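You operate a simulated robot arm through the tools that you are given. There is no shell and no other tool. Be economical: measure what you need, move in short steps, check, and stop when the job is done.

Carry out the task below with a simulated robot arm. There is one attempt and no reset: what you move stays moved.

TASK
Tighten the vent screw named on the card, then pump the valve tester to 1.5 bar.
Fine: use the tee spanner of the same number and put it back; shut the bleed knob.
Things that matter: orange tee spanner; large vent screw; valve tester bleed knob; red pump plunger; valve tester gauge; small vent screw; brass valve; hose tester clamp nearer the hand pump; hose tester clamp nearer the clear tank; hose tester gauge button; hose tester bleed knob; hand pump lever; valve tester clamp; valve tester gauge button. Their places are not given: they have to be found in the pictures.

It is judged by the outcome, as a careful person would: the job done as asked, and still so three seconds after it is handed in. It fails if anything else is knocked over, pushed out of place, dropped, spilled or broken.

THE ROBOT
A 7-joint arm with a two-finger parallel gripper, fixed in place. Base frame: the origin is at the foot of the arm, x ahead of it, y to its left, z up; the work surface is at about z = 0.85. Lengths are in m, angles in degrees, forces in N, time in s.
With the tool pointing down near the work surface it reaches from about 0.3 to 0.7 m from the base axis. Its first joint turns from -66.0 to 66.0 degrees. Payload 1.57 kg.
Tool frame: the origin (TCP) lies between the finger pads and is the grasp point; the fingertips stand 0.03 m ahead of it; z points along the fingers, y is the line along which they close. The gripper opens to 0.11 m. The fingers are 0.024 m wide and 0.012 m thick; the gripper's body (0.048 by 0.112 m) begins 0.078 m behind the TCP.
Orientation is told as [roll, pitch, yaw] about the base's x, y, z axes, in that order, counted from this pose: with the fingers straight down and closing along the base's y, the tool's x points along the base's -x, its y along +y and its z along -z.

THE INTERFACE
- The arm moves only by the tool drive_tool. Its argument "commands" is text: rows parted by semicolons, each of 7 numbers parted by spaces: the turn, a rotation vector about the tool's x, y, z in degrees, then the shift along the tool's x, y, z in m, then the opening, from 0 (shut) to 1 (fully open). In form: rx ry rz x y z jaw; .... A call has 1 to 20 rows; each row is the pose to reach, as a shift and turn from the pose commanded when the call began, along the tool's axes at that moment. A row lasts 0.2 s, in which the tool goes at most 0.05 m and 8.6 degrees; a call with a longer step from one row to the next is refused whole, and so is a gripper value outside its range. A pose out of reach is approached as far as the arm can. The call stops where the force on the tool passes 40 N (or 10 N more than at its start, if that is more) or the arm is blocked; 0.2 s more then pass. The fingers move at their own pace (about 0.108 m/s each) and stop on an object; they squeeze with about 22 N. The grip force told is the motor's: it shows also when the fingers shut on nothing. Time passes only in rows, and 0.2 s behind the last, so rows that repeat a pose let the fingers close. It gives the time, the measured TCP pose, the force on the tool (base axes), the opening and the grip force at its end, in the units of the frame above (readings bear some noise), and new pictures: "views" is both (left out), scene, wrist or none.
- Cameras (640 x 400 px; columns grow to the right, rows downward): "scene" is fixed at [0.1567, -0.3825, 1.4109]; the picture's right is [0.86, -0.51, 0.00], its down [-0.26, -0.44, -0.86] and it looks along [0.44, 0.74, -0.52] (base axes); focal length 316 px, centre (320, 200). "wrist" rides on the gripper at [-0.036, 0, -0.08] in the tool frame; the picture's right is [0.00, -1.00, 0.00], its down [0.97, 0.00, -0.24] and it looks along [0.24, 0.00, 0.97] (tool axes); focal length 218 px, centre (320, 200).
- pixel_to_xyz(camera, pixels): there is no depth. For up to 12 entries [column, row, z] of the newest picture of that camera ("zoom" is the newest enlarged one), the place [x, y] in the base frame at which the ray of that pixel passes the height z, good to about 0.002 m. No time passes.
- inspect(camera, box): a new picture of the part [left, top, right, bottom] of that camera's present view, enlarged. No time passes.
- finish_job(): hands the job in; it is judged then, once.

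Work in short steps. Measure before you move; look again where a grasp or a placing could have gone wrong, and mend it. You have 80 turns and 120 pictures in all, those below and enlarged ones among them. Open the gripper and draw the arm clear of the work before you hand the job in, unless the task says otherwise; then end with one line.

The tools are called after "Call:" as a command line: name --argument value ..., lists and objects as JSON in quotes. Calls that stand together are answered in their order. drive_tool: Moves the arm, as the interface text tells. Its arguments: {"type":"object","properties":{"commands":{"type":"string"},"views":{"type":"string","enum":["both","scene","wrist","none"]}},"required":["commands"]} The other tools are called the same way: pixel_to_xyz (camera, pixels) gives the place at which the rays of pixels pass given heights; inspect (camera, box) takes an enlarged picture of a part of a camera's view; finish_job () hands the job in.

At the start:

```text
t: 0.0
position: [0.416, -0.0282, 1.1697]
tcp_rot: [0.0, 0.0, 0.0]
ft_force: [-1.0, -0.4, -0.2]
opening: 0.11
grip_force: 0.1
```

scene: 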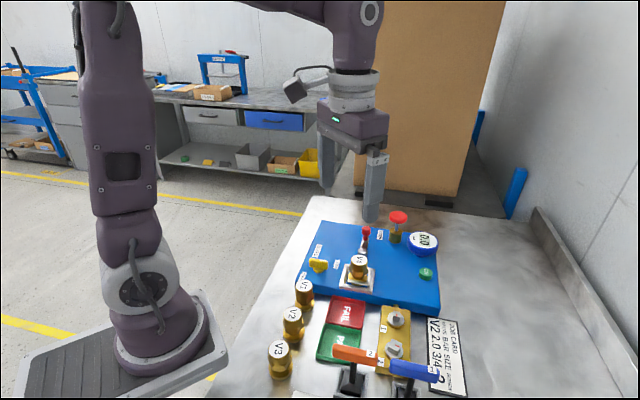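
wrist: 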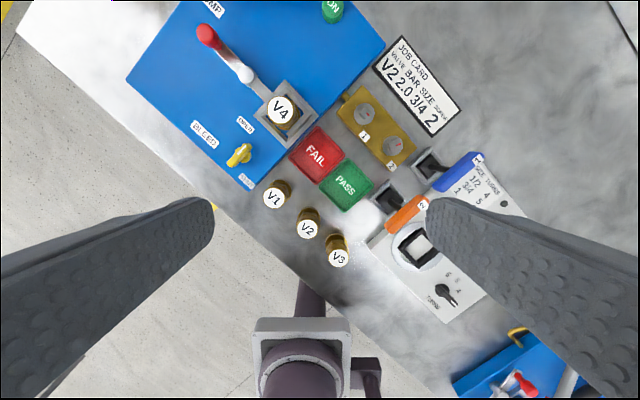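

The card seems to read "V2 2.0 3/4 2" (screw 2). I enlarge the relevant regions.

Call:
inspect --camera "wrist" --box '[330, 30, 530, 155]'

Call:
inspect --camera "scene" --box '[300, 300, 480, 400]'

Call:
inspect --camera "scene" --box '[290, 200, 460, 306]'

Call:
inspect --camera "wrist" --box '[360, 140, 560, 330]'

```text
3.20 times, centred on (430, 92) of wrist
```

zoom: 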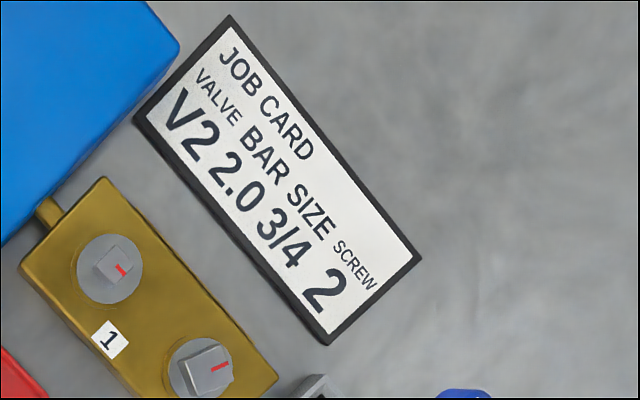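

```text
3.56 times, centred on (390, 350) of scene
```

zoom: 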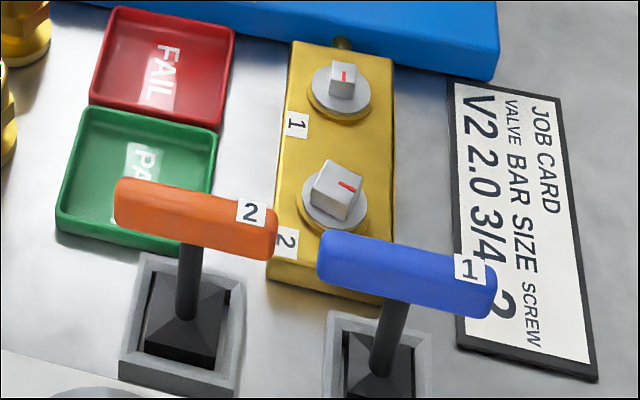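

```text
3.76 times, centred on (375, 253) of scene
```

zoom: 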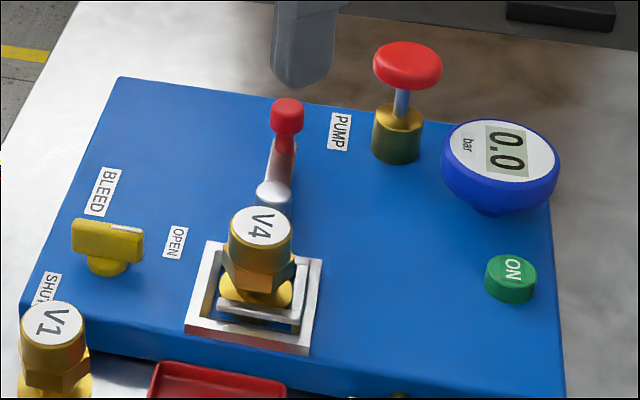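

```text
2.11 times, centred on (460, 235) of wrist
```

zoom: 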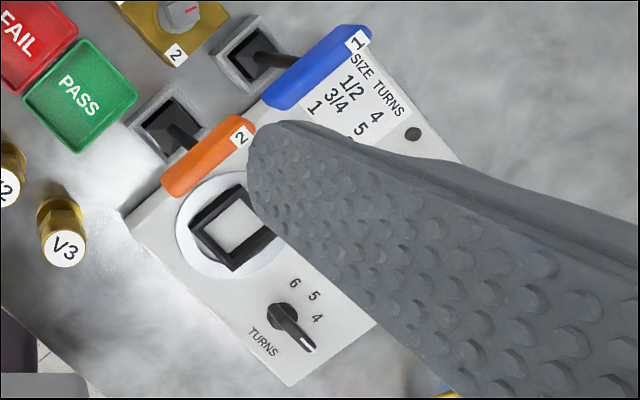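

Orange spanner "2" fits the large screw 2. I triangulate the main objects from both cameras.

Call:
pixel_to_xyz --camera "scene" --pixels '[[354.8, 355, 0.95], [354.8, 355, 1.0], [354.8, 355, 1.05], [394.5, 348, 0.9], [394.5, 348, 0.93], [398, 217, 0.95], [398, 217, 1.0], [318, 263, 0.9], [318, 263, 0.95], [366, 230, 0.95], [359, 260, 0.95], [426, 273, 0.9]]'

Call:
pixel_to_xyz --camera "wrist" --pixels '[[407, 214.6, 0.95], [407, 214.6, 1.0], [407, 214.6, 1.05], [393, 147, 0.9], [393, 147, 0.93], [364, 113, 0.9], [239, 154, 0.9], [239, 154, 0.95], [206, 35, 0.95], [281, 109, 0.95], [332, 10, 0.9], [388, 200, 0.87]]'

```text
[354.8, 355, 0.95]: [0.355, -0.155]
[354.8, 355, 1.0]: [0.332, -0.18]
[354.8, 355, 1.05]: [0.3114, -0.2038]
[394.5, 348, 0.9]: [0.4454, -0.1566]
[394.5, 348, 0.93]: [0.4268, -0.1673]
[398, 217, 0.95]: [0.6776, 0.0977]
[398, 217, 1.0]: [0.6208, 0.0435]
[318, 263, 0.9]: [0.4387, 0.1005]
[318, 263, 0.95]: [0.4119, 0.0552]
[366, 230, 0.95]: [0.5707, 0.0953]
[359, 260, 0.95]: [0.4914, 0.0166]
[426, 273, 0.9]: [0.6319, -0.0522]
```

```text
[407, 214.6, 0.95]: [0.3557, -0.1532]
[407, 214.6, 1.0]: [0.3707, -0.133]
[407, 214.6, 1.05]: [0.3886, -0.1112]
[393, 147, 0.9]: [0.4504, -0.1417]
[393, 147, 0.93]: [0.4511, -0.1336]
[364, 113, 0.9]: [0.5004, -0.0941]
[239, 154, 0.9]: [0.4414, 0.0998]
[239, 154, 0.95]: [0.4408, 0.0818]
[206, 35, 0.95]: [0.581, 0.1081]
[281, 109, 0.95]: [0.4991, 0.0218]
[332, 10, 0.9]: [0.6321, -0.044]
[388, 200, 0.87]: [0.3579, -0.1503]
```

Orange handle is at about (0.355,-0.154,0.95), screw 2 near (0.449,-0.15), bleed knob near (0.44,0.10). I move above the spanner/screw for a closer view.

Call:
drive_tool --commands "0 0 0 0.004 -0.03 0.015 1; 0 0 0 0.008 -0.06 0.03 1; 0 0 0 0.012 -0.09 0.045 1; 0 0 0 0.016 -0.122 0.06 1; 0 0 0 0.016 -0.122 0.06 1"

```text
t: 1.2
position: [0.4026, -0.1504, 1.1111]
tcp_rot: [0.0, -0.1, 0.1]
ft_force: [0.3, -0.1, -0.2]
opening: 0.11
grip_force: 0.0
```

scene: 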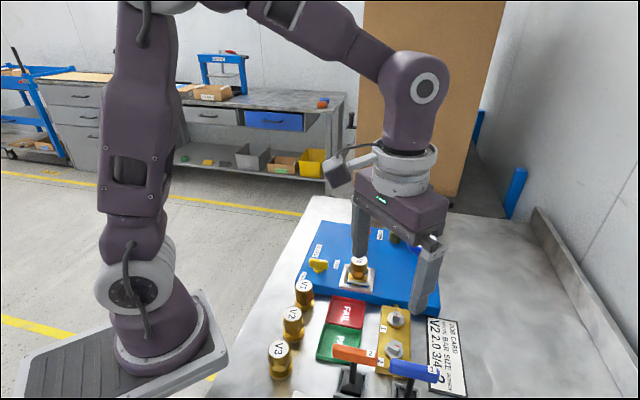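
wrist: 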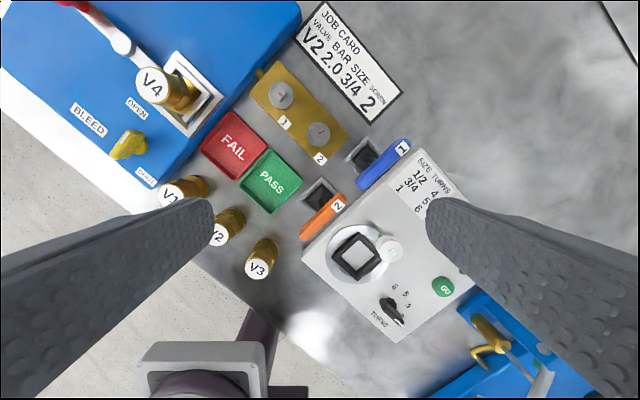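

Call:
inspect --camera "wrist" --box '[240, 60, 420, 250]'

```text
2.11 times, centred on (330, 155) of wrist
```

zoom: 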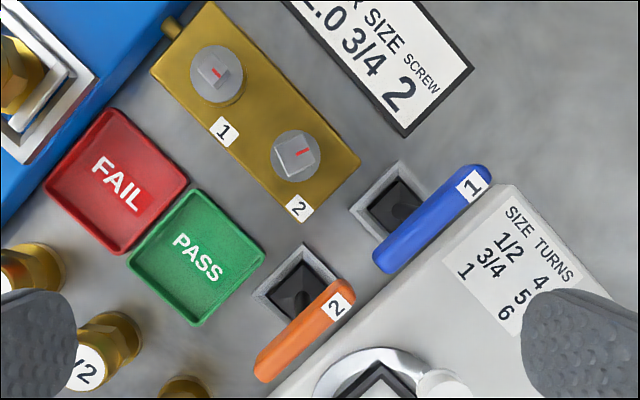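

Get coordinates of handle ends, screw head corners and holder from this view.

Call:
pixel_to_xyz --camera "zoom" --pixels '[[262, 373, 0.95], [350, 288, 0.95], [306, 331, 0.95], [306, 331, 0.97], [306, 331, 0.93], [295, 153, 0.89], [295, 153, 0.91], [284, 178, 0.9], [273, 156, 0.9], [217, 73, 0.9], [300, 292, 0.87], [340, 328, 0.95]]'

Call:
inspect --camera "scene" --box '[330, 310, 450, 400]'

Call:
inspect --camera "wrist" --box '[285, 110, 355, 155]'

```text
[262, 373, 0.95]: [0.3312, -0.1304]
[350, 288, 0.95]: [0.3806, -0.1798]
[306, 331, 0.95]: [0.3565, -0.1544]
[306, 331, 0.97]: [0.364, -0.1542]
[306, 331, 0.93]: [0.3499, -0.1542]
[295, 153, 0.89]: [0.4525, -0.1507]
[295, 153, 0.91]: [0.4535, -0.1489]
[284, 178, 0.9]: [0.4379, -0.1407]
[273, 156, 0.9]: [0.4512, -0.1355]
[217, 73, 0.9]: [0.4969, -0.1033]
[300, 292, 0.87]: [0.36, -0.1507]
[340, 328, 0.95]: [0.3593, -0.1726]
```

```text
4.44 times, centred on (390, 355) of scene
```

zoom: 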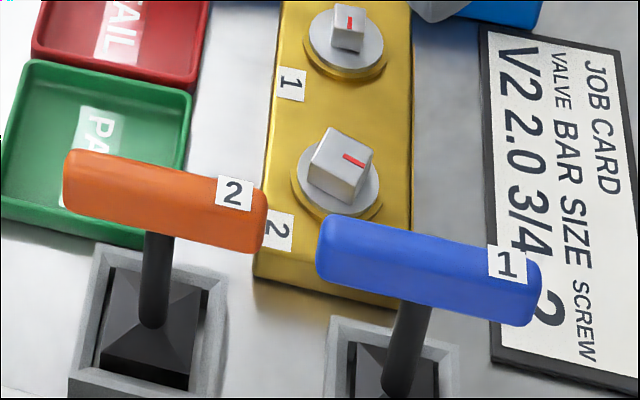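

```text
8.89 times, centred on (320, 132) of wrist
```

zoom: 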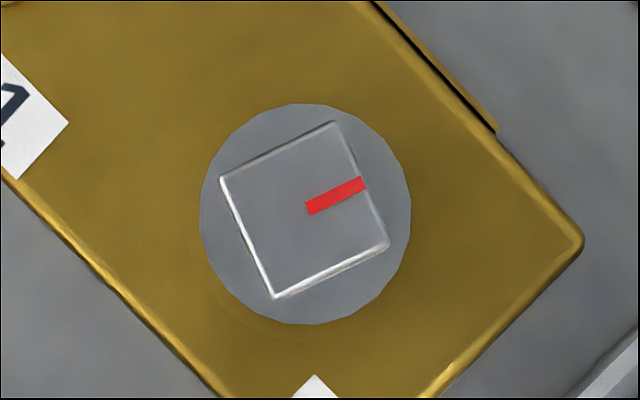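

Orange handle runs at about -45° through (0.3565,-0.154). I get screw corners precisely, and move over the handle with yaw -45° and a smaller opening.

Call:
pixel_to_xyz --camera "zoom" --pixels '[[221, 179, 0.9], [335, 122, 0.9], [388, 246, 0.9], [275, 296, 0.9], [310, 208, 0.9], [365, 183, 0.9]]'

Call:
drive_tool --commands "0 0 8 0.008 -0.001 0.005 0.5; 0 0 16 0.016 -0.002 0.01 0.5; 0 0 24 0.024 -0.003 0.015 0.5; 0 0 32 0.032 -0.004 0.02 0.5; 0 0 40 0.04 -0.004 0.025 0.5; 0 0 45 0.046 -0.004 0.03 0.5; 0 0 45 0.046 -0.004 0.03 0.5"

```text
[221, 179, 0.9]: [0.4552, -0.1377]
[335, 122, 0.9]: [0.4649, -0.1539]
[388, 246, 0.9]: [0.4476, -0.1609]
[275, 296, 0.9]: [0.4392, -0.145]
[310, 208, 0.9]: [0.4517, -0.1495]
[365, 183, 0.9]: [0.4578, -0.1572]
```

```text
t: 2.8
position: [0.3539, -0.1542, 1.0795]
tcp_rot: [0.0, 0.0, -45.0]
ft_force: [0.6, 0.2, 0.1]
opening: 0.0551
grip_force: 0.1
```

scene: 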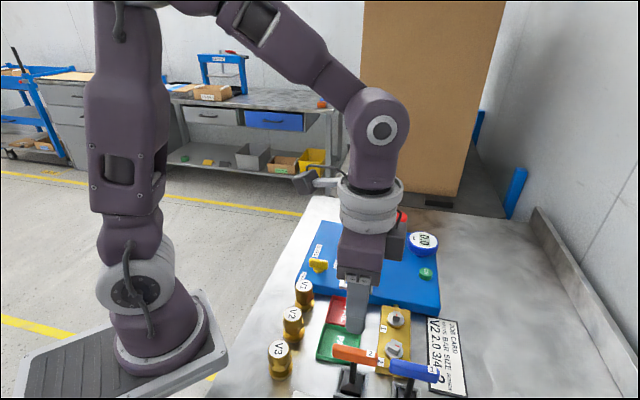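
wrist: 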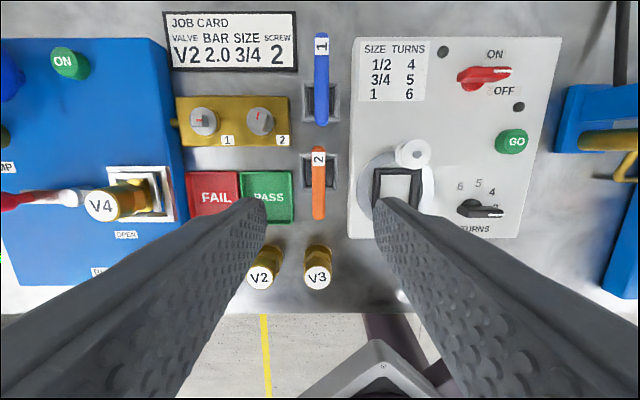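

Handle is laterally centred (column 318.5). I check its centre and height with this second view.

Call:
pixel_to_xyz --camera "wrist" --pixels '[[318.5, 147, 0.95], [318.5, 219, 0.95], [318.5, 183, 0.95], [318.5, 183, 0.96], [318, 170, 0.86], [262, 121, 0.89], [204, 120, 0.89]]'

Call:
inspect --camera "wrist" --box '[160, 80, 360, 230]'

```text
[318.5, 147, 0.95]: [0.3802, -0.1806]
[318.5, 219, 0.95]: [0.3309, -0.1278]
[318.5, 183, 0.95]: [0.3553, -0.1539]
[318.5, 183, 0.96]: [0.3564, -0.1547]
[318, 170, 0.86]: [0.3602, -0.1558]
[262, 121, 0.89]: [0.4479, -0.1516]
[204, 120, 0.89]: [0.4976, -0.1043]
```

```text
2.67 times, centred on (260, 155) of wrist
```

zoom: 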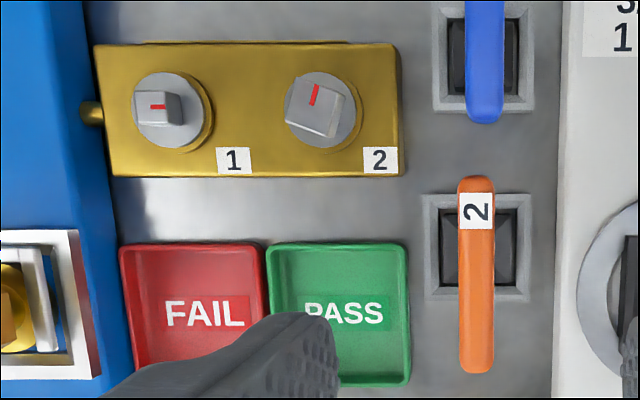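

Descend onto the handle with fingers half open, TCP to z≈0.957.

Call:
drive_tool --commands "0 0 0 -0.0015 0.001 0.03 0.5; 0 0 0 -0.0015 0.001 0.06 0.5; 0 0 0 -0.0015 0.001 0.09 0.5; 0 0 0 -0.0015 0.001 0.11 0.5; 0 0 0 -0.0015 0.001 0.122 0.5; 0 0 0 -0.0015 0.001 0.122 0.5"

```text
t: 4.2
position: [0.356, -0.1541, 0.9577]
tcp_rot: [0.0, 0.0, -45.1]
ft_force: [-0.1, 0.1, 0.4]
opening: 0.0549
grip_force: 0.0
```

scene: 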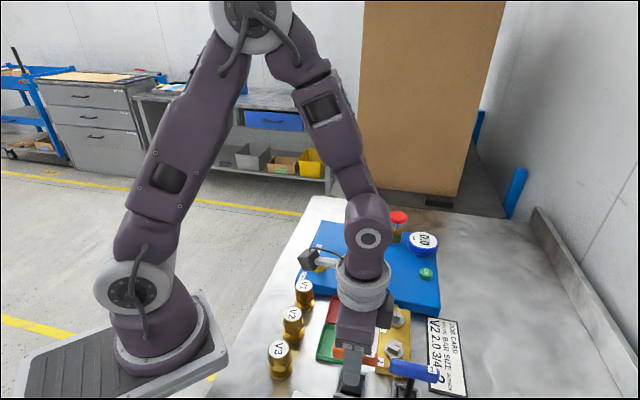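
wrist: 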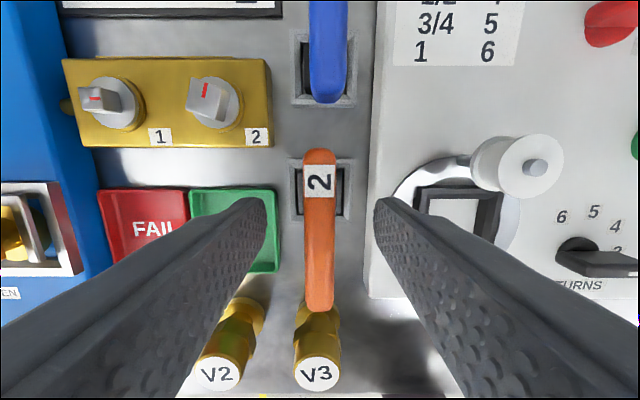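

Handle is between the fingers (column 319). Close the grip.

Call:
drive_tool --commands "0 0 0 0 0 0 0.3; 0 0 0 0 0 0 0; 0 0 0 0 0 0 0; 0 0 0 0 0 0 0" --views "wrist"

```text
t: 5.2
position: [0.3564, -0.1542, 0.9578]
tcp_rot: [0.0, 0.0, -45.1]
ft_force: [-0.7, -0.4, -0.1]
opening: 0.0128
grip_force: 22.2
```

wrist: 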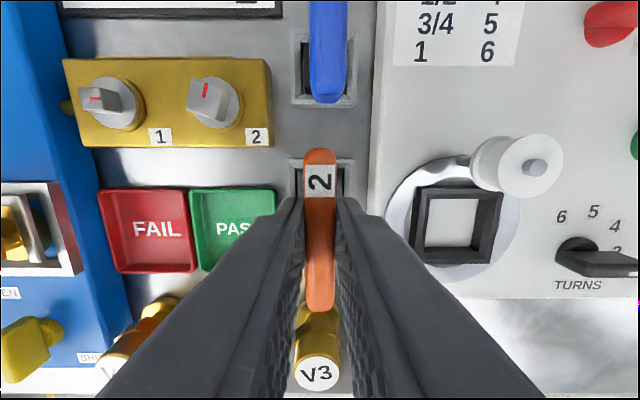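

Gripped (12.8 mm). Lift straight up 0.10 m.

Call:
drive_tool --commands "0 0 0 0 0 -0.02 0; 0 0 0 0 0 -0.04 0; 0 0 0 0 0 -0.06 0; 0 0 0 0 0 -0.08 0; 0 0 0 0 0 -0.10 0; 0 0 0 0 0 -0.10 0"

```text
t: 6.6
position: [0.3559, -0.1544, 1.0575]
tcp_rot: [0.0, 0.0, -45.0]
ft_force: [0.0, -0.8, -2.1]
opening: 0.0126
grip_force: 21.5
```

scene: 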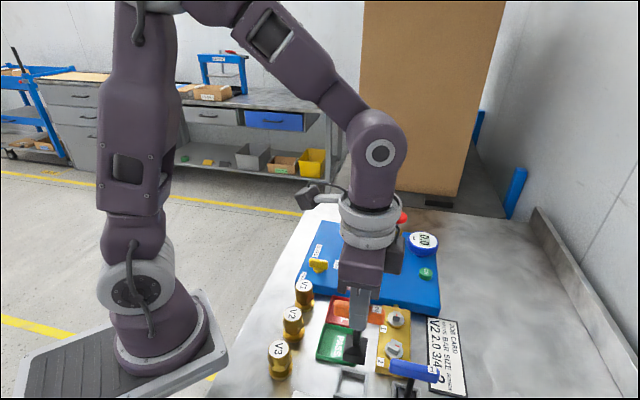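
wrist: 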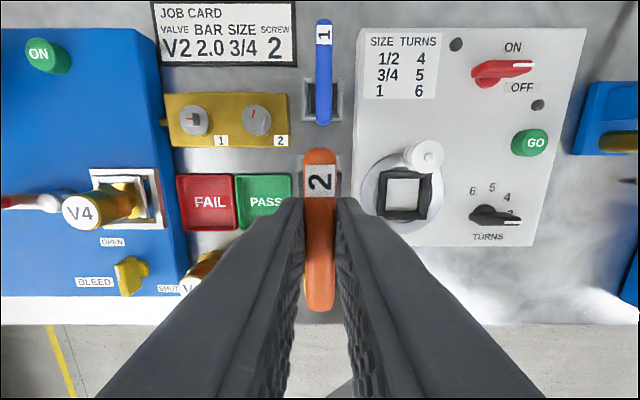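

Call:
inspect --camera "scene" --box '[310, 285, 430, 400]'

Call:
inspect --camera "wrist" --box '[160, 85, 300, 160]'

```text
3.48 times, centred on (370, 342) of scene
```

zoom: 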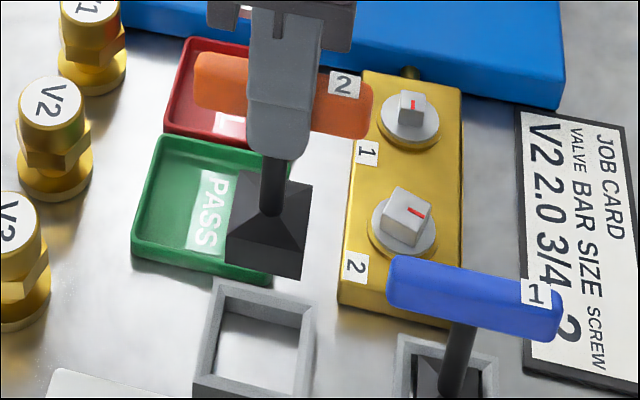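

```text
4.57 times, centred on (230, 122) of wrist
```

zoom: 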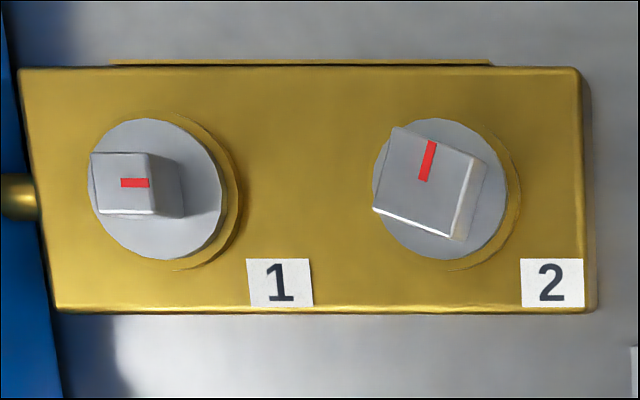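

Call:
pixel_to_xyz --camera "zoom" --pixels '[[397, 127, 0.892], [477, 160, 0.892], [374, 207, 0.892], [452, 238, 0.892], [432, 142, 0.892], [424, 181, 0.892], [438, 190, 0.88], [440, 195, 0.875], [372, 190, 0.875], [508, 190, 0.875], [440, 118, 0.875], [440, 260, 0.875]]'

```text
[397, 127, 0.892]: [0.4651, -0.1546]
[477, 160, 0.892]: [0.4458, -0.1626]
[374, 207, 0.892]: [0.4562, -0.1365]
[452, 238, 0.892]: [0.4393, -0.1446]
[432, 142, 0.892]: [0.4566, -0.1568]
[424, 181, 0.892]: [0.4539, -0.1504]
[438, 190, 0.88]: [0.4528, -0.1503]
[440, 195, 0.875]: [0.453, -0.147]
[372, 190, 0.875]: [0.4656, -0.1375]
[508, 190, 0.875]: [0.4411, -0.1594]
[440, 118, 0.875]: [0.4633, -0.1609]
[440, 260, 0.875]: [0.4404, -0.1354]
```

Screw 2 centre is about (0.452,-0.1495), sides at ≈23.6°/-66.4°. I move above it turning to yaw +23.6° to leave room for clockwise turning.

Call:
drive_tool --commands "0 0 -7.6 -0.006 0.007 -0.01 0; 0 0 -15.2 -0.013 0.014 -0.02 0; 0 0 -22.9 -0.02 0.022 -0.02 0; 0 0 -30.5 -0.028 0.031 -0.02 0; 0 0 -38.1 -0.036 0.04 -0.02 0; 0 0 -45.7 -0.043 0.048 -0.02 0; 0 0 -53.4 -0.05 0.056 -0.02 0; 0 0 -61 -0.057 0.064 -0.02 0; 0 0 -68.6 -0.0643 0.0711 -0.02 0; 0 0 -68.6 -0.0643 0.0711 -0.02 0; 0 0 -68.6 -0.0643 0.0711 -0.02 0"

```text
t: 9.0
position: [0.4512, -0.1499, 1.0787]
tcp_rot: [-0.1, 0.0, 23.6]
ft_force: [0.7, 0.6, -2.3]
opening: 0.0129
grip_force: 22.1
```

scene: 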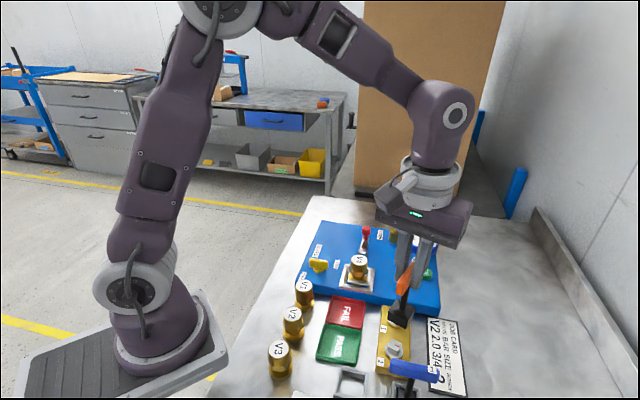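
wrist: 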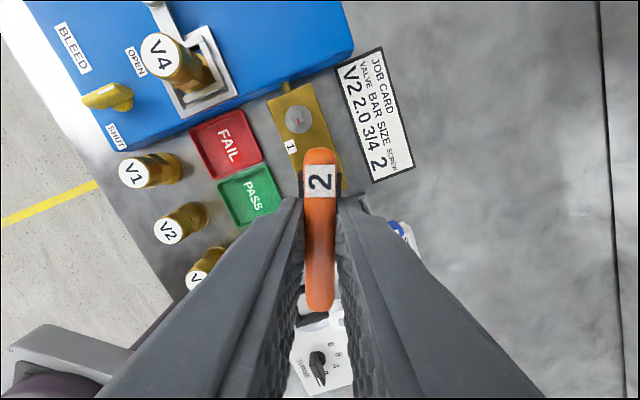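

Lower so the socket is just above the screw (TCP ≈1.005), then inspect.

Call:
drive_tool --commands "0 0 0 0 0 0.02 0; 0 0 0 0 0 0.04 0; 0 0 0 0 0 0.06 0; 0 0 0 0 0 0.066 0; 0 0 0 0 0 0.066 0" --views "none"

Call:
inspect --camera "scene" --box '[350, 270, 450, 380]'

```text
t: 10.2
position: [0.452, -0.1502, 1.0122]
tcp_rot: [0.0, 0.1, 23.6]
ft_force: [0.5, 0.3, -2.8]
opening: 0.0127
grip_force: 22.1
```

```text
3.64 times, centred on (400, 325) of scene
```

zoom: 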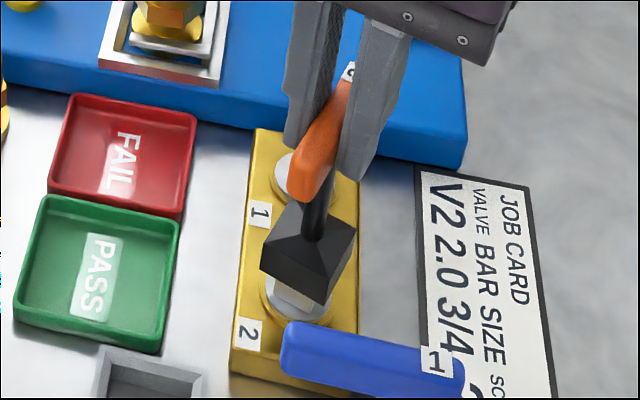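

Socket sits just above the screw head. Descend in small steps and watch the force.

Call:
drive_tool --commands "0 0 0 0 0 0.004 0; 0 0 0 0 0 0.008 0; 0 0 0 0 0 0.012 0; 0 0 0 0 0 0.016 0; 0 0 0 0 0 0.016 0" --views "none"

Call:
inspect --camera "scene" --box '[350, 270, 450, 380]'

```text
t: 11.4
position: [0.4515, -0.1502, 0.997]
tcp_rot: [0.0, 0.0, 23.7]
ft_force: [0.8, 0.0, -2.2]
opening: 0.0128
grip_force: 22.0
```

```text
3.64 times, centred on (400, 325) of scene
```

zoom: 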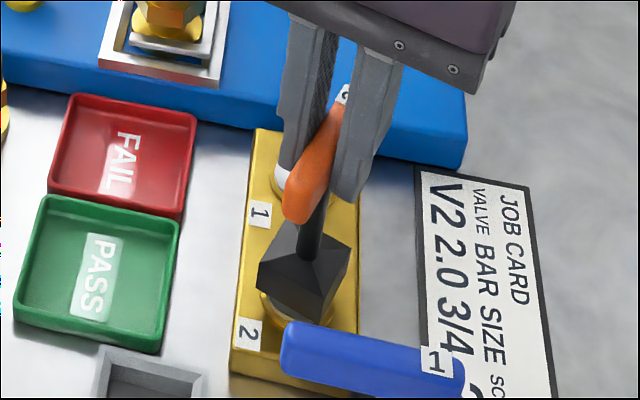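

Call:
drive_tool --commands "0 0 0 0 0 0.003 0; 0 0 0 0 0 0.006 0; 0 0 0 0 0 0.009 0; 0 0 0 0 0 0.012 0; 0 0 0 0 0 0.012 0" --views "none"

Call:
inspect --camera "scene" --box '[350, 270, 450, 380]'

```text
t: 12.6
position: [0.4529, -0.1493, 0.9841]
tcp_rot: [0.0, 0.0, 23.6]
ft_force: [-0.9, -0.1, -2.6]
opening: 0.0127
grip_force: 22.0
```

```text
3.64 times, centred on (400, 325) of scene
```

zoom: 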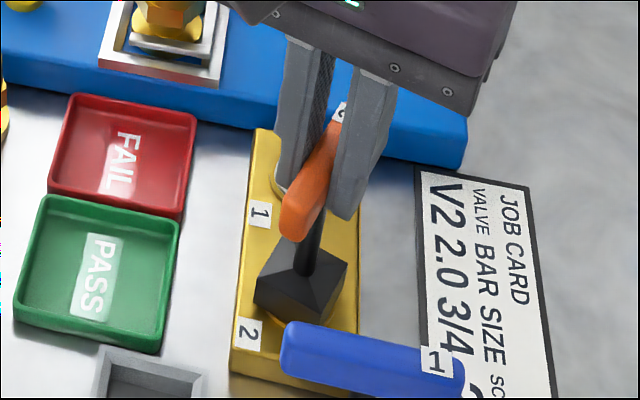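

Call:
drive_tool --commands "0 0 0 0 0 0.002 0; 0 0 0 0 0 0.004 0; 0 0 0 0 0 0.006 0; 0 0 0 0 0 0.006 0" --views "none"

Call:
inspect --camera "scene" --box '[350, 270, 450, 380]'

```text
t: 13.5
position: [0.4523, -0.1489, 0.9797]
tcp_rot: [-0.3, -0.1, 23.6]
ft_force: [-1.6, 2.2, 7.2]
opening: 0.0127
grip_force: 22.2
stopped in row 4: the force on the tool passed its limit (the readings are from after the stop); the commanded pose is now the measured one
```

```text
3.64 times, centred on (400, 325) of scene
```

zoom: 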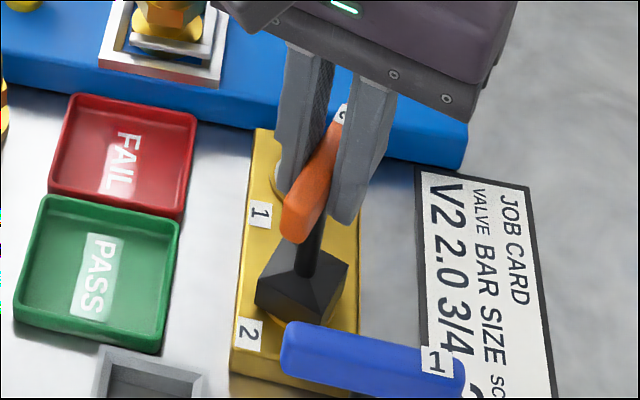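

Bottomed at z≈0.980 – seated. Turn clockwise (tool rz +) in stages.

Call:
drive_tool --commands "0 0 6 0 0 0 0; 0 0 12 0 0 0 0; 0 0 18 0 0 0 0; 0 0 24 0 0 0 0; 0 0 30 0 0 0 0; 0 0 36 0 0 0 0; 0 0 42 0 0 0 0; 0 0 42 0 0 0 0"

```text
t: 15.3
position: [0.4528, -0.1491, 0.9802]
tcp_rot: [0.0, -0.1, -18.4]
ft_force: [-0.7, 4.5, 6.6]
opening: 0.0127
grip_force: 22.3
```

scene: 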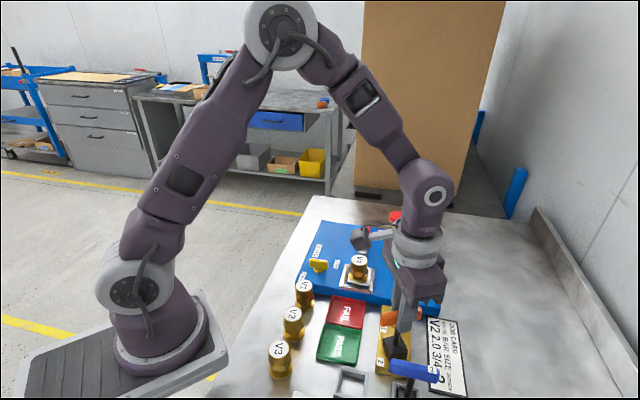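
wrist: 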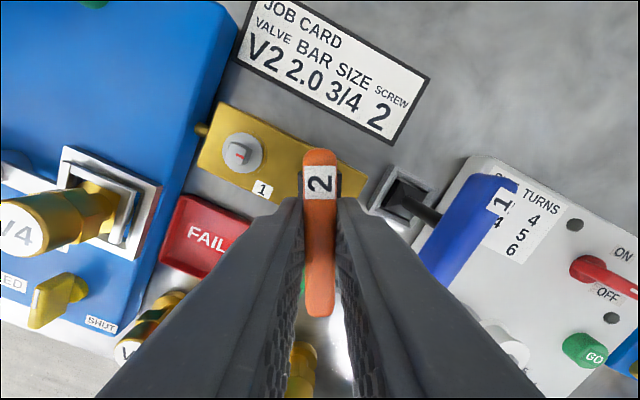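

It turns freely-ish. Continue clockwise.

Call:
drive_tool --commands "0 0 5 0 0 0 0; 0 0 10 0 0 0 0; 0 0 15 0 0 0 0; 0 0 20 0 0 0 0; 0 0 25 0 0 0 0; 0 0 30 0 0 0 0; 0 0 35 0 0 0 0; 0 0 40 0 0 0 0; 0 0 40 0 0 0 0"

```text
t: 17.3
position: [0.4522, -0.1496, 0.98]
tcp_rot: [0.1, -0.3, -58.4]
ft_force: [-1.5, 6.8, 12.7]
opening: 0.0128
grip_force: 22.1
```

scene: 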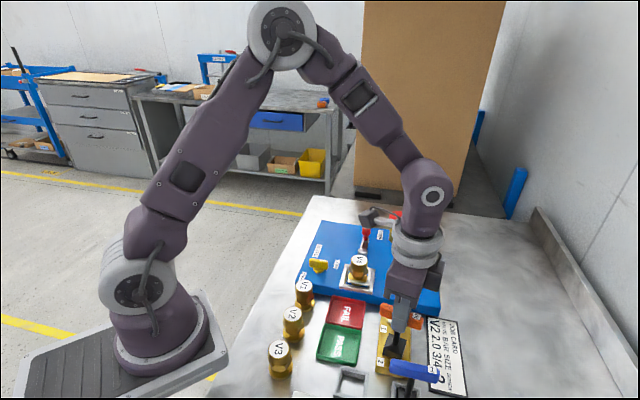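
wrist: 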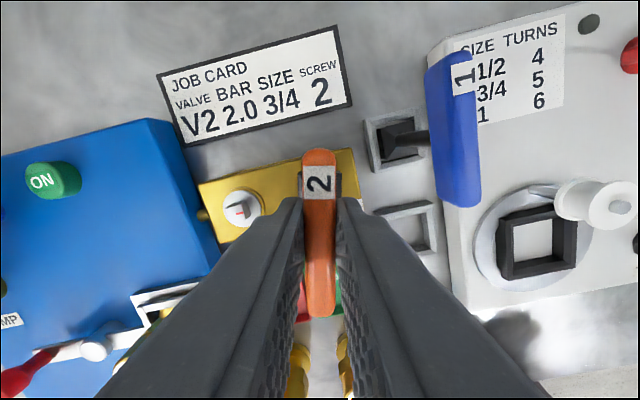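

Call:
drive_tool --commands "0 0 5 0 0 0 0; 0 0 10 0 0 0 0; 0 0 15 0 0 0 0; 0 0 20 0 0 0 0; 0 0 25 0 0 0 0; 0 0 30 0 0 0 0; 0 0 30 0 0 0 0"

Call:
inspect --camera "scene" --box '[350, 270, 450, 380]'

```text
t: 18.9
position: [0.4533, -0.1507, 0.9799]
tcp_rot: [0.3, -0.1, -88.4]
ft_force: [3.4, 1.8, 23.6]
opening: 0.0277
grip_force: 21.8
```

scene: 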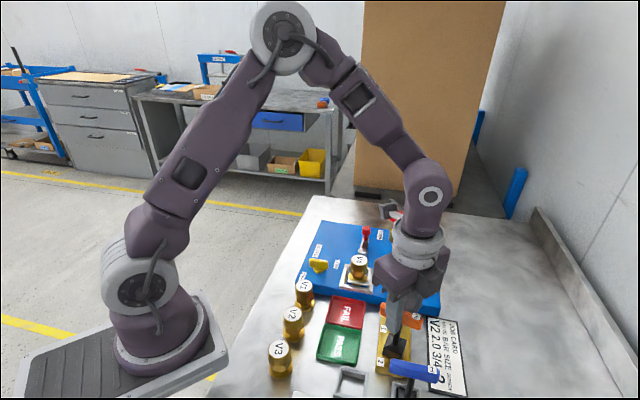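
wrist: 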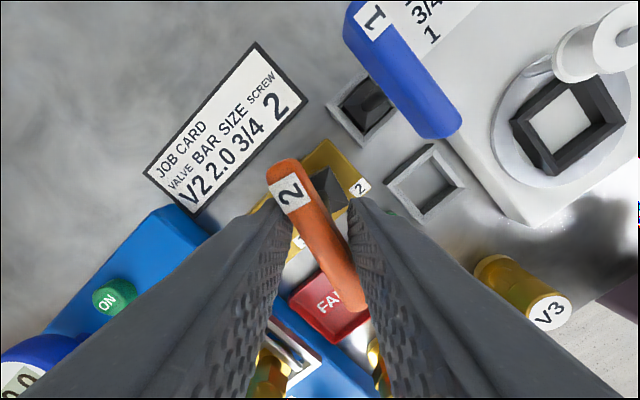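

```text
3.64 times, centred on (400, 325) of scene
```

zoom: 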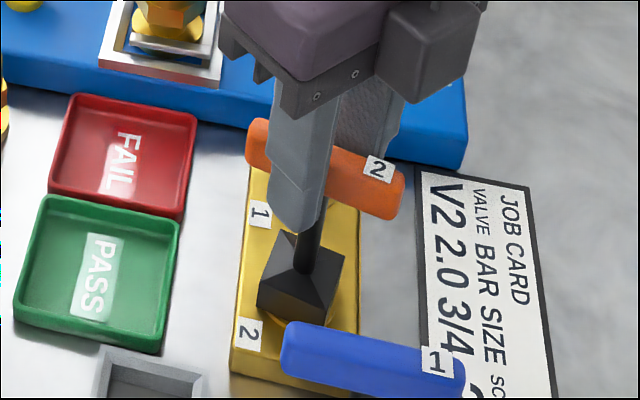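

The handle has hit a stop (fingers twisted past it, opening 0.028; handle now ≈-62°). I rotate back 26° so the pads lie flat on the handle again.

Call:
drive_tool --commands "0 0 -7 0 0 0 0; 0 0 -14 0 0 0 0; 0 0 -20 0 0 0 0; 0 0 -25 0 0 0 0; 0 0 -25 0 0 0 0; 0 0 -25 0 0 0 0"

Call:
inspect --camera "scene" --box '[350, 270, 450, 380]'

```text
t: 20.3
position: [0.4525, -0.1504, 0.981]
tcp_rot: [0.2, -0.2, -63.4]
ft_force: [5.7, 0.2, 21.0]
opening: 0.0156
grip_force: 21.9
```

scene: 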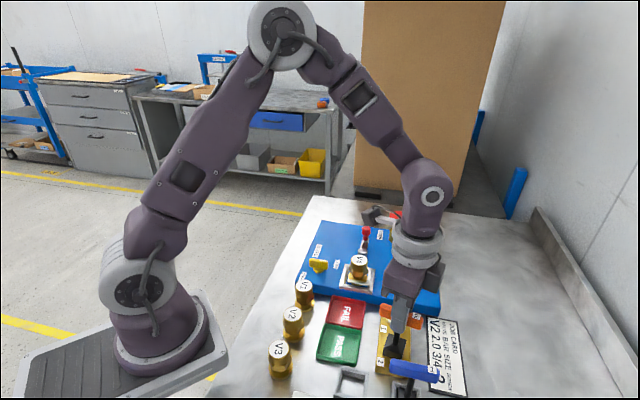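
wrist: 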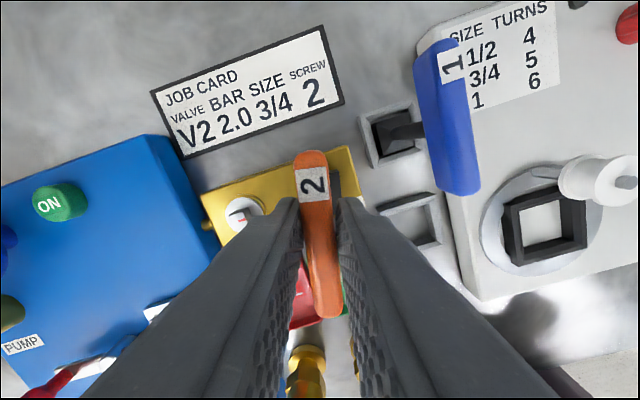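

```text
3.64 times, centred on (400, 325) of scene
```

zoom: 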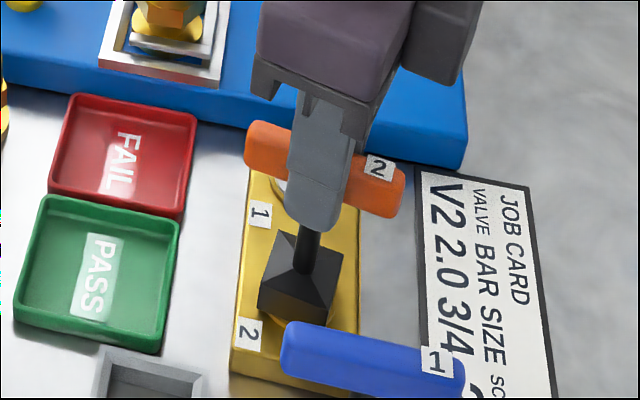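

Call:
drive_tool --commands "0 0 -4 0 0 0 0; 0 0 -7 0 0 0 0; 0 0 -7 0 0 0 0; 0 0 -7 0 0 0 0" --views "wrist"

```text
t: 21.3
position: [0.4525, -0.1506, 0.9803]
tcp_rot: [0.1, -0.2, -56.5]
ft_force: [5.5, 0.4, 22.4]
opening: 0.0126
grip_force: 22.3
```

wrist: 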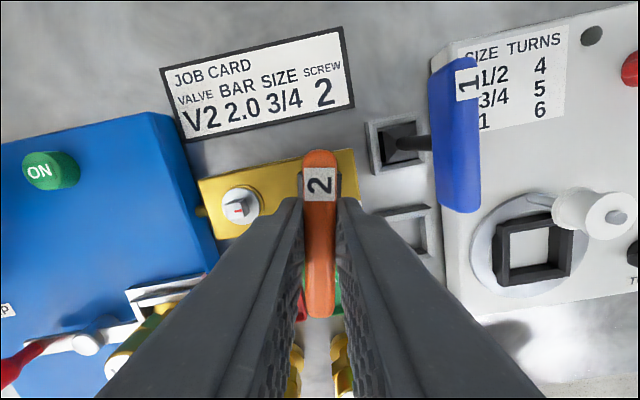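

Flat on the handle at -56.5°, screw at its stop. Lift straight off.

Call:
drive_tool --commands "0 0 0 0 0 -0.008 0; 0 0 0 0 0 -0.02 0; 0 0 0 0 0 -0.04 0; 0 0 0 0 0 -0.06 0; 0 0 0 0 0 -0.08 0; 0 0 0 0 0 -0.095 0; 0 0 0 0 0 -0.095 0"

Call:
inspect --camera "scene" --box '[350, 270, 450, 380]'

```text
t: 22.9
position: [0.4516, -0.1479, 1.0752]
tcp_rot: [0.0, -0.2, -56.4]
ft_force: [0.4, 0.3, -3.6]
opening: 0.0125
grip_force: 22.4
```

scene: 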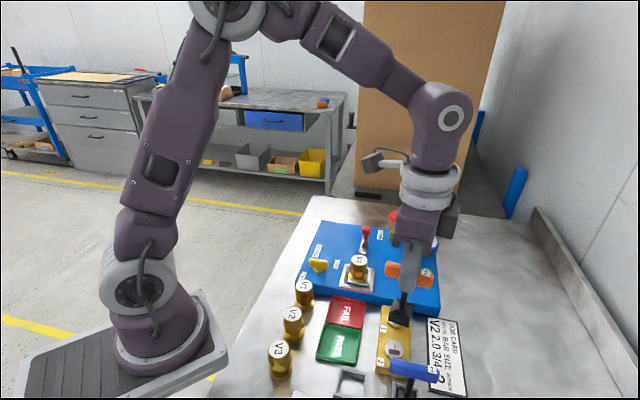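
wrist: 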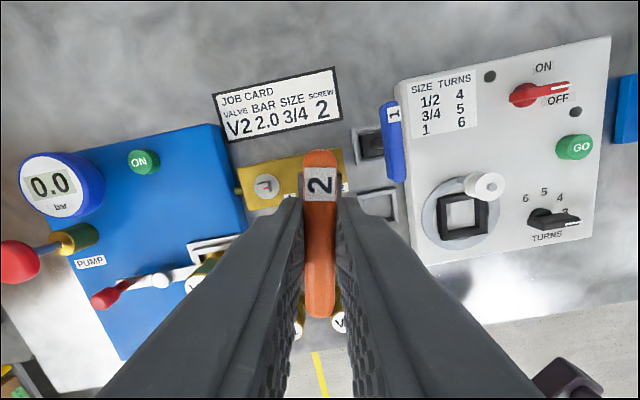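

```text
3.64 times, centred on (400, 325) of scene
```

zoom: 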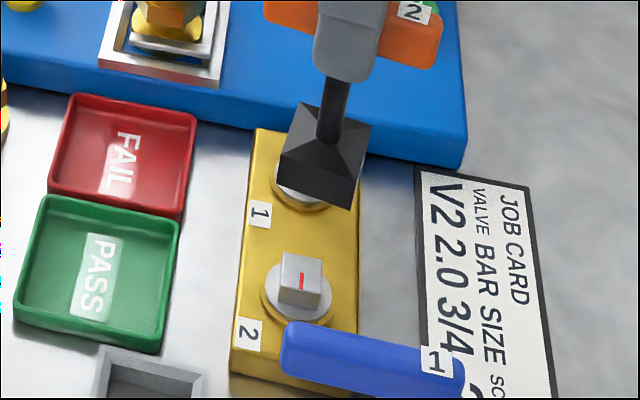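

Screw 2 has turned (mark now toward the same direction as screw 1's). Carry the spanner back above its holder with yaw -45°.

Call:
drive_tool --commands "0 0 -2 0.008 -0.0138 -0.01 0; 0 0 -4 0.016 -0.0276 -0.015 0; 0 0 -6 0.024 -0.0415 -0.015 0; 0 0 -8 0.032 -0.0553 -0.015 0; 0 0 -10 0.040 -0.069 -0.015 0; 0 0 -11.4 0.0482 -0.0829 -0.015 0; 0 0 -11.4 0.0482 -0.0829 -0.015 0; 0 0 -11.4 0.0482 -0.0829 -0.015 0"

Call:
inspect --camera "scene" --box '[310, 285, 430, 400]'

Call:
inspect --camera "wrist" --box '[160, 90, 300, 180]'

```text
t: 24.7
position: [0.3582, -0.1548, 1.0888]
tcp_rot: [0.1, -0.2, -45.1]
ft_force: [-0.4, -0.2, -2.9]
opening: 0.013
grip_force: 22.3
```

scene: 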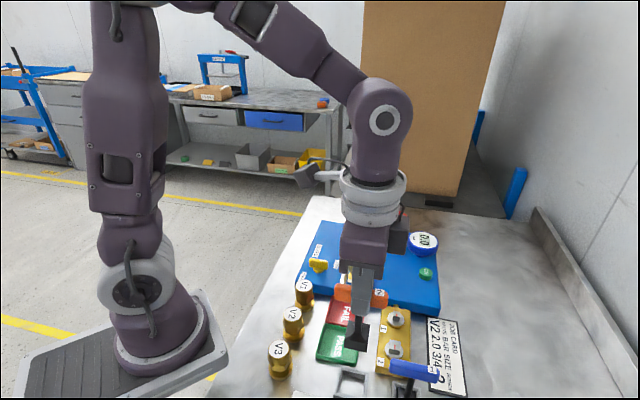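
wrist: 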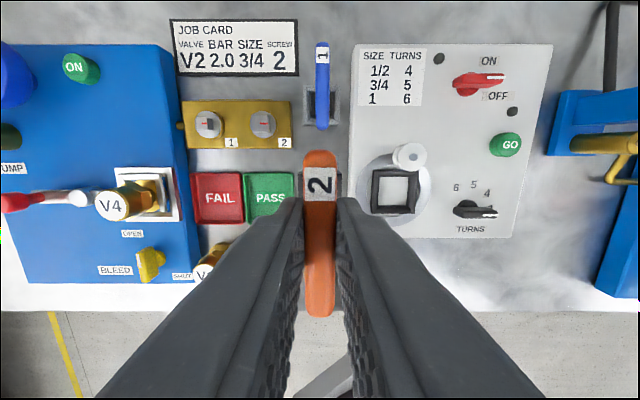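

```text
3.48 times, centred on (370, 342) of scene
```

zoom: 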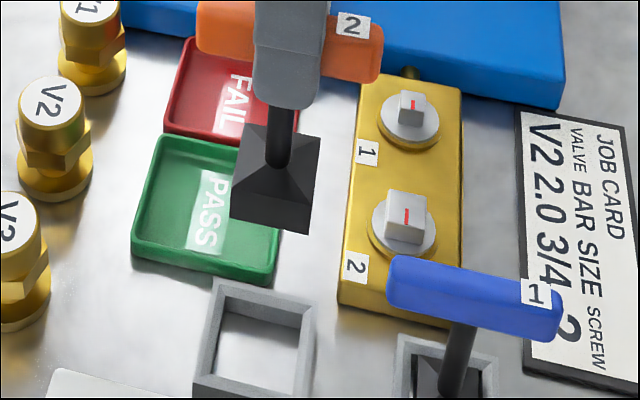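

```text
4.44 times, centred on (230, 135) of wrist
```

zoom: 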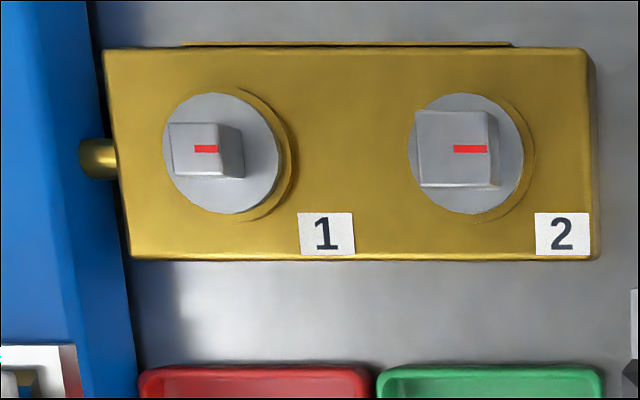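

Both marks are now aligned: screw 2 is tight. Lower the spanner to just above its holder and check.

Call:
drive_tool --commands "0 0 0 0.0006 -0.0009 0.03 0; 0 0 0 0.0006 -0.0009 0.06 0; 0 0 0 0.0006 -0.0009 0.085 0; 0 0 0 0.0006 -0.0009 0.1 0; 0 0 0 0.0006 -0.0009 0.1 0" --views "none"

Call:
inspect --camera "scene" --box '[310, 300, 410, 400]'

Call:
inspect --camera "wrist" --box '[220, 100, 420, 220]'

```text
t: 25.9
position: [0.3557, -0.1562, 0.9893]
tcp_rot: [0.1, -0.2, -45.0]
ft_force: [-0.6, 0.0, -2.8]
opening: 0.0128
grip_force: 22.1
```

```text
4.00 times, centred on (360, 350) of scene
```

zoom: 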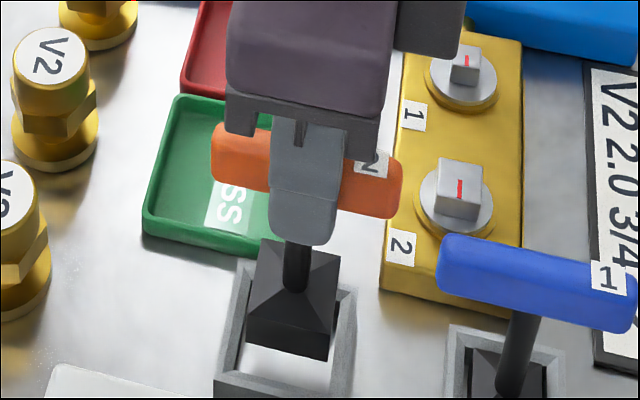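

```text
3.20 times, centred on (320, 160) of wrist
```

zoom: 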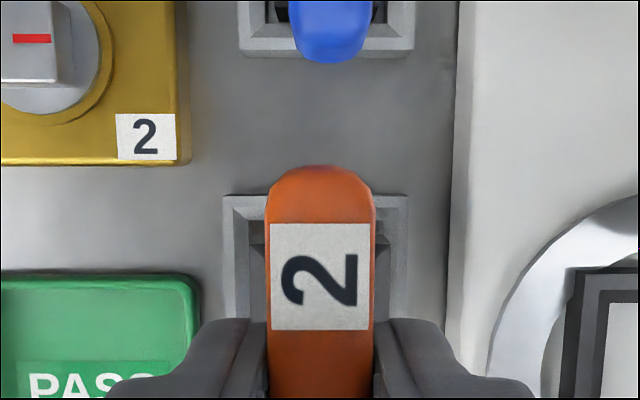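

Holder centre is ~1 mm toward tool +y of the spanner; correct and lower with care.

Call:
drive_tool --commands "0 0 0 0 0.0013 0.003 0; 0 0 0 0 0.0013 0.01 0; 0 0 0 0 0.0013 0.017 0; 0 0 0 0 0.0013 0.023 0; 0 0 0 0 0.0013 0.027 0; 0 0 0 0 0.0013 0.030 0; 0 0 0 0 0.0013 0.030 0" --views "wrist"

Call:
inspect --camera "scene" --box '[310, 300, 410, 400]'

```text
t: 27.5
position: [0.3579, -0.1559, 0.9589]
tcp_rot: [0.1, -0.1, -45.1]
ft_force: [-0.4, -0.8, -2.7]
opening: 0.0127
grip_force: 22.1
```

wrist: 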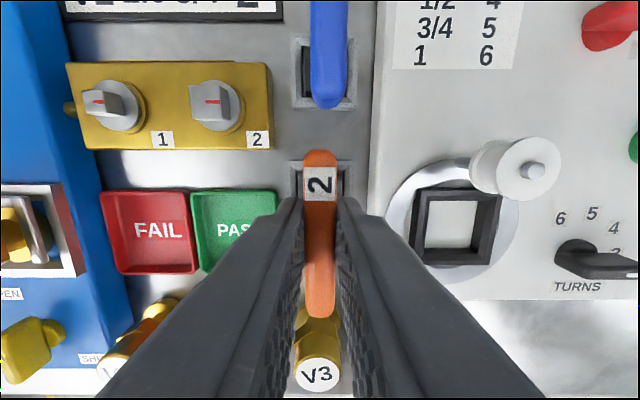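

```text
4.00 times, centred on (360, 350) of scene
```

zoom: 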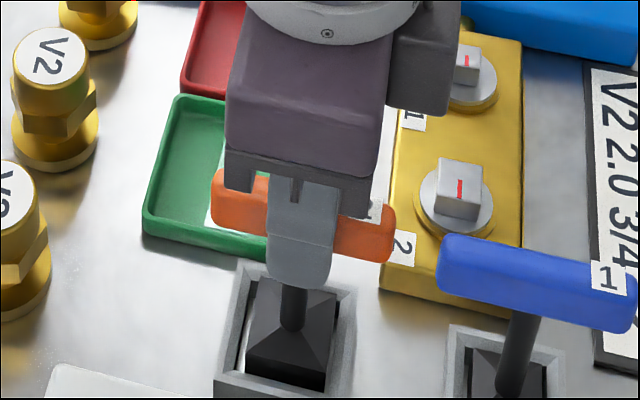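

Spanner is inside its holder, not yet resting. Lower a few mm until contact, then open.

Call:
drive_tool --commands "0 0 0 0 0 0.001 0; 0 0 0 0 0 0.002 0; 0 0 0 0 0 0.003 0; 0 0 0 0 0 0.003 0" --views "none"

```text
t: 28.5
position: [0.3569, -0.156, 0.9564]
tcp_rot: [0.1, -0.3, -45.0]
ft_force: [-0.3, 0.0, -3.2]
opening: 0.0129
grip_force: 21.9
```

Call:
drive_tool --commands "0 0 0 0 0 0.001 0; 0 0 0 0 0 0.002 0; 0 0 0 0 0 0.003 0; 0 0 0 0 0 0.003 0" --views "none"

```text
t: 29.5
position: [0.3582, -0.1549, 0.954]
tcp_rot: [0.1, -0.4, -45.0]
ft_force: [3.5, -1.4, 21.3]
opening: 0.0128
grip_force: 21.6
```

Contact (21 N) – it rests. Open partly, then withdraw upward.

Call:
drive_tool --commands "0 0 0 0 0 -0.001 0.2; 0 0 0 0 0 -0.001 0.45; 0 0 0 0 0 -0.001 0.45; 0 0 0 0 0 -0.03 0.45; 0 0 0 0 0 -0.07 0.45; 0 0 0 0 0 -0.11 0.45; 0 0 0 0 0 -0.15 0.45; 0 0 0 0 0 -0.15 0.45"

Call:
inspect --camera "scene" --box '[310, 300, 410, 400]'

```text
t: 31.3
position: [0.3555, -0.1551, 1.1044]
tcp_rot: [0.2, -0.3, -44.9]
ft_force: [-0.8, -0.5, -0.6]
opening: 0.0497
grip_force: 0.1
```

scene: 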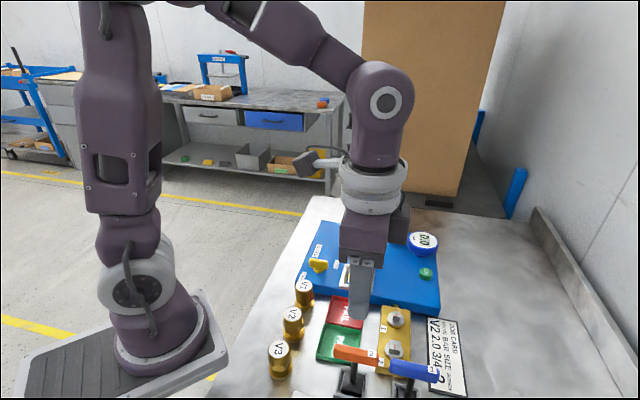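
wrist: 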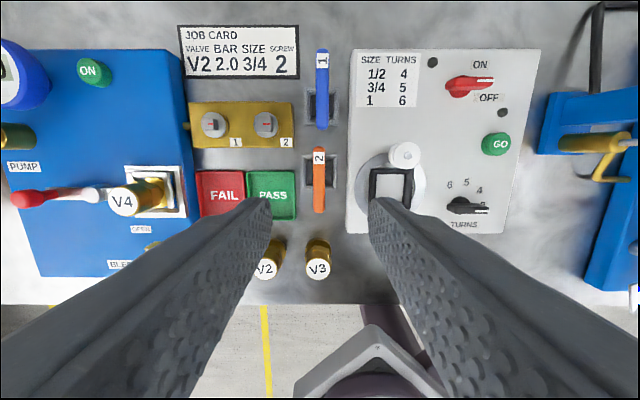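

```text
4.00 times, centred on (360, 350) of scene
```

zoom: 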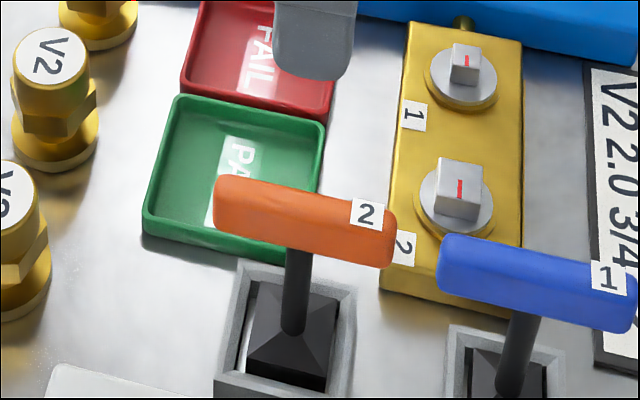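

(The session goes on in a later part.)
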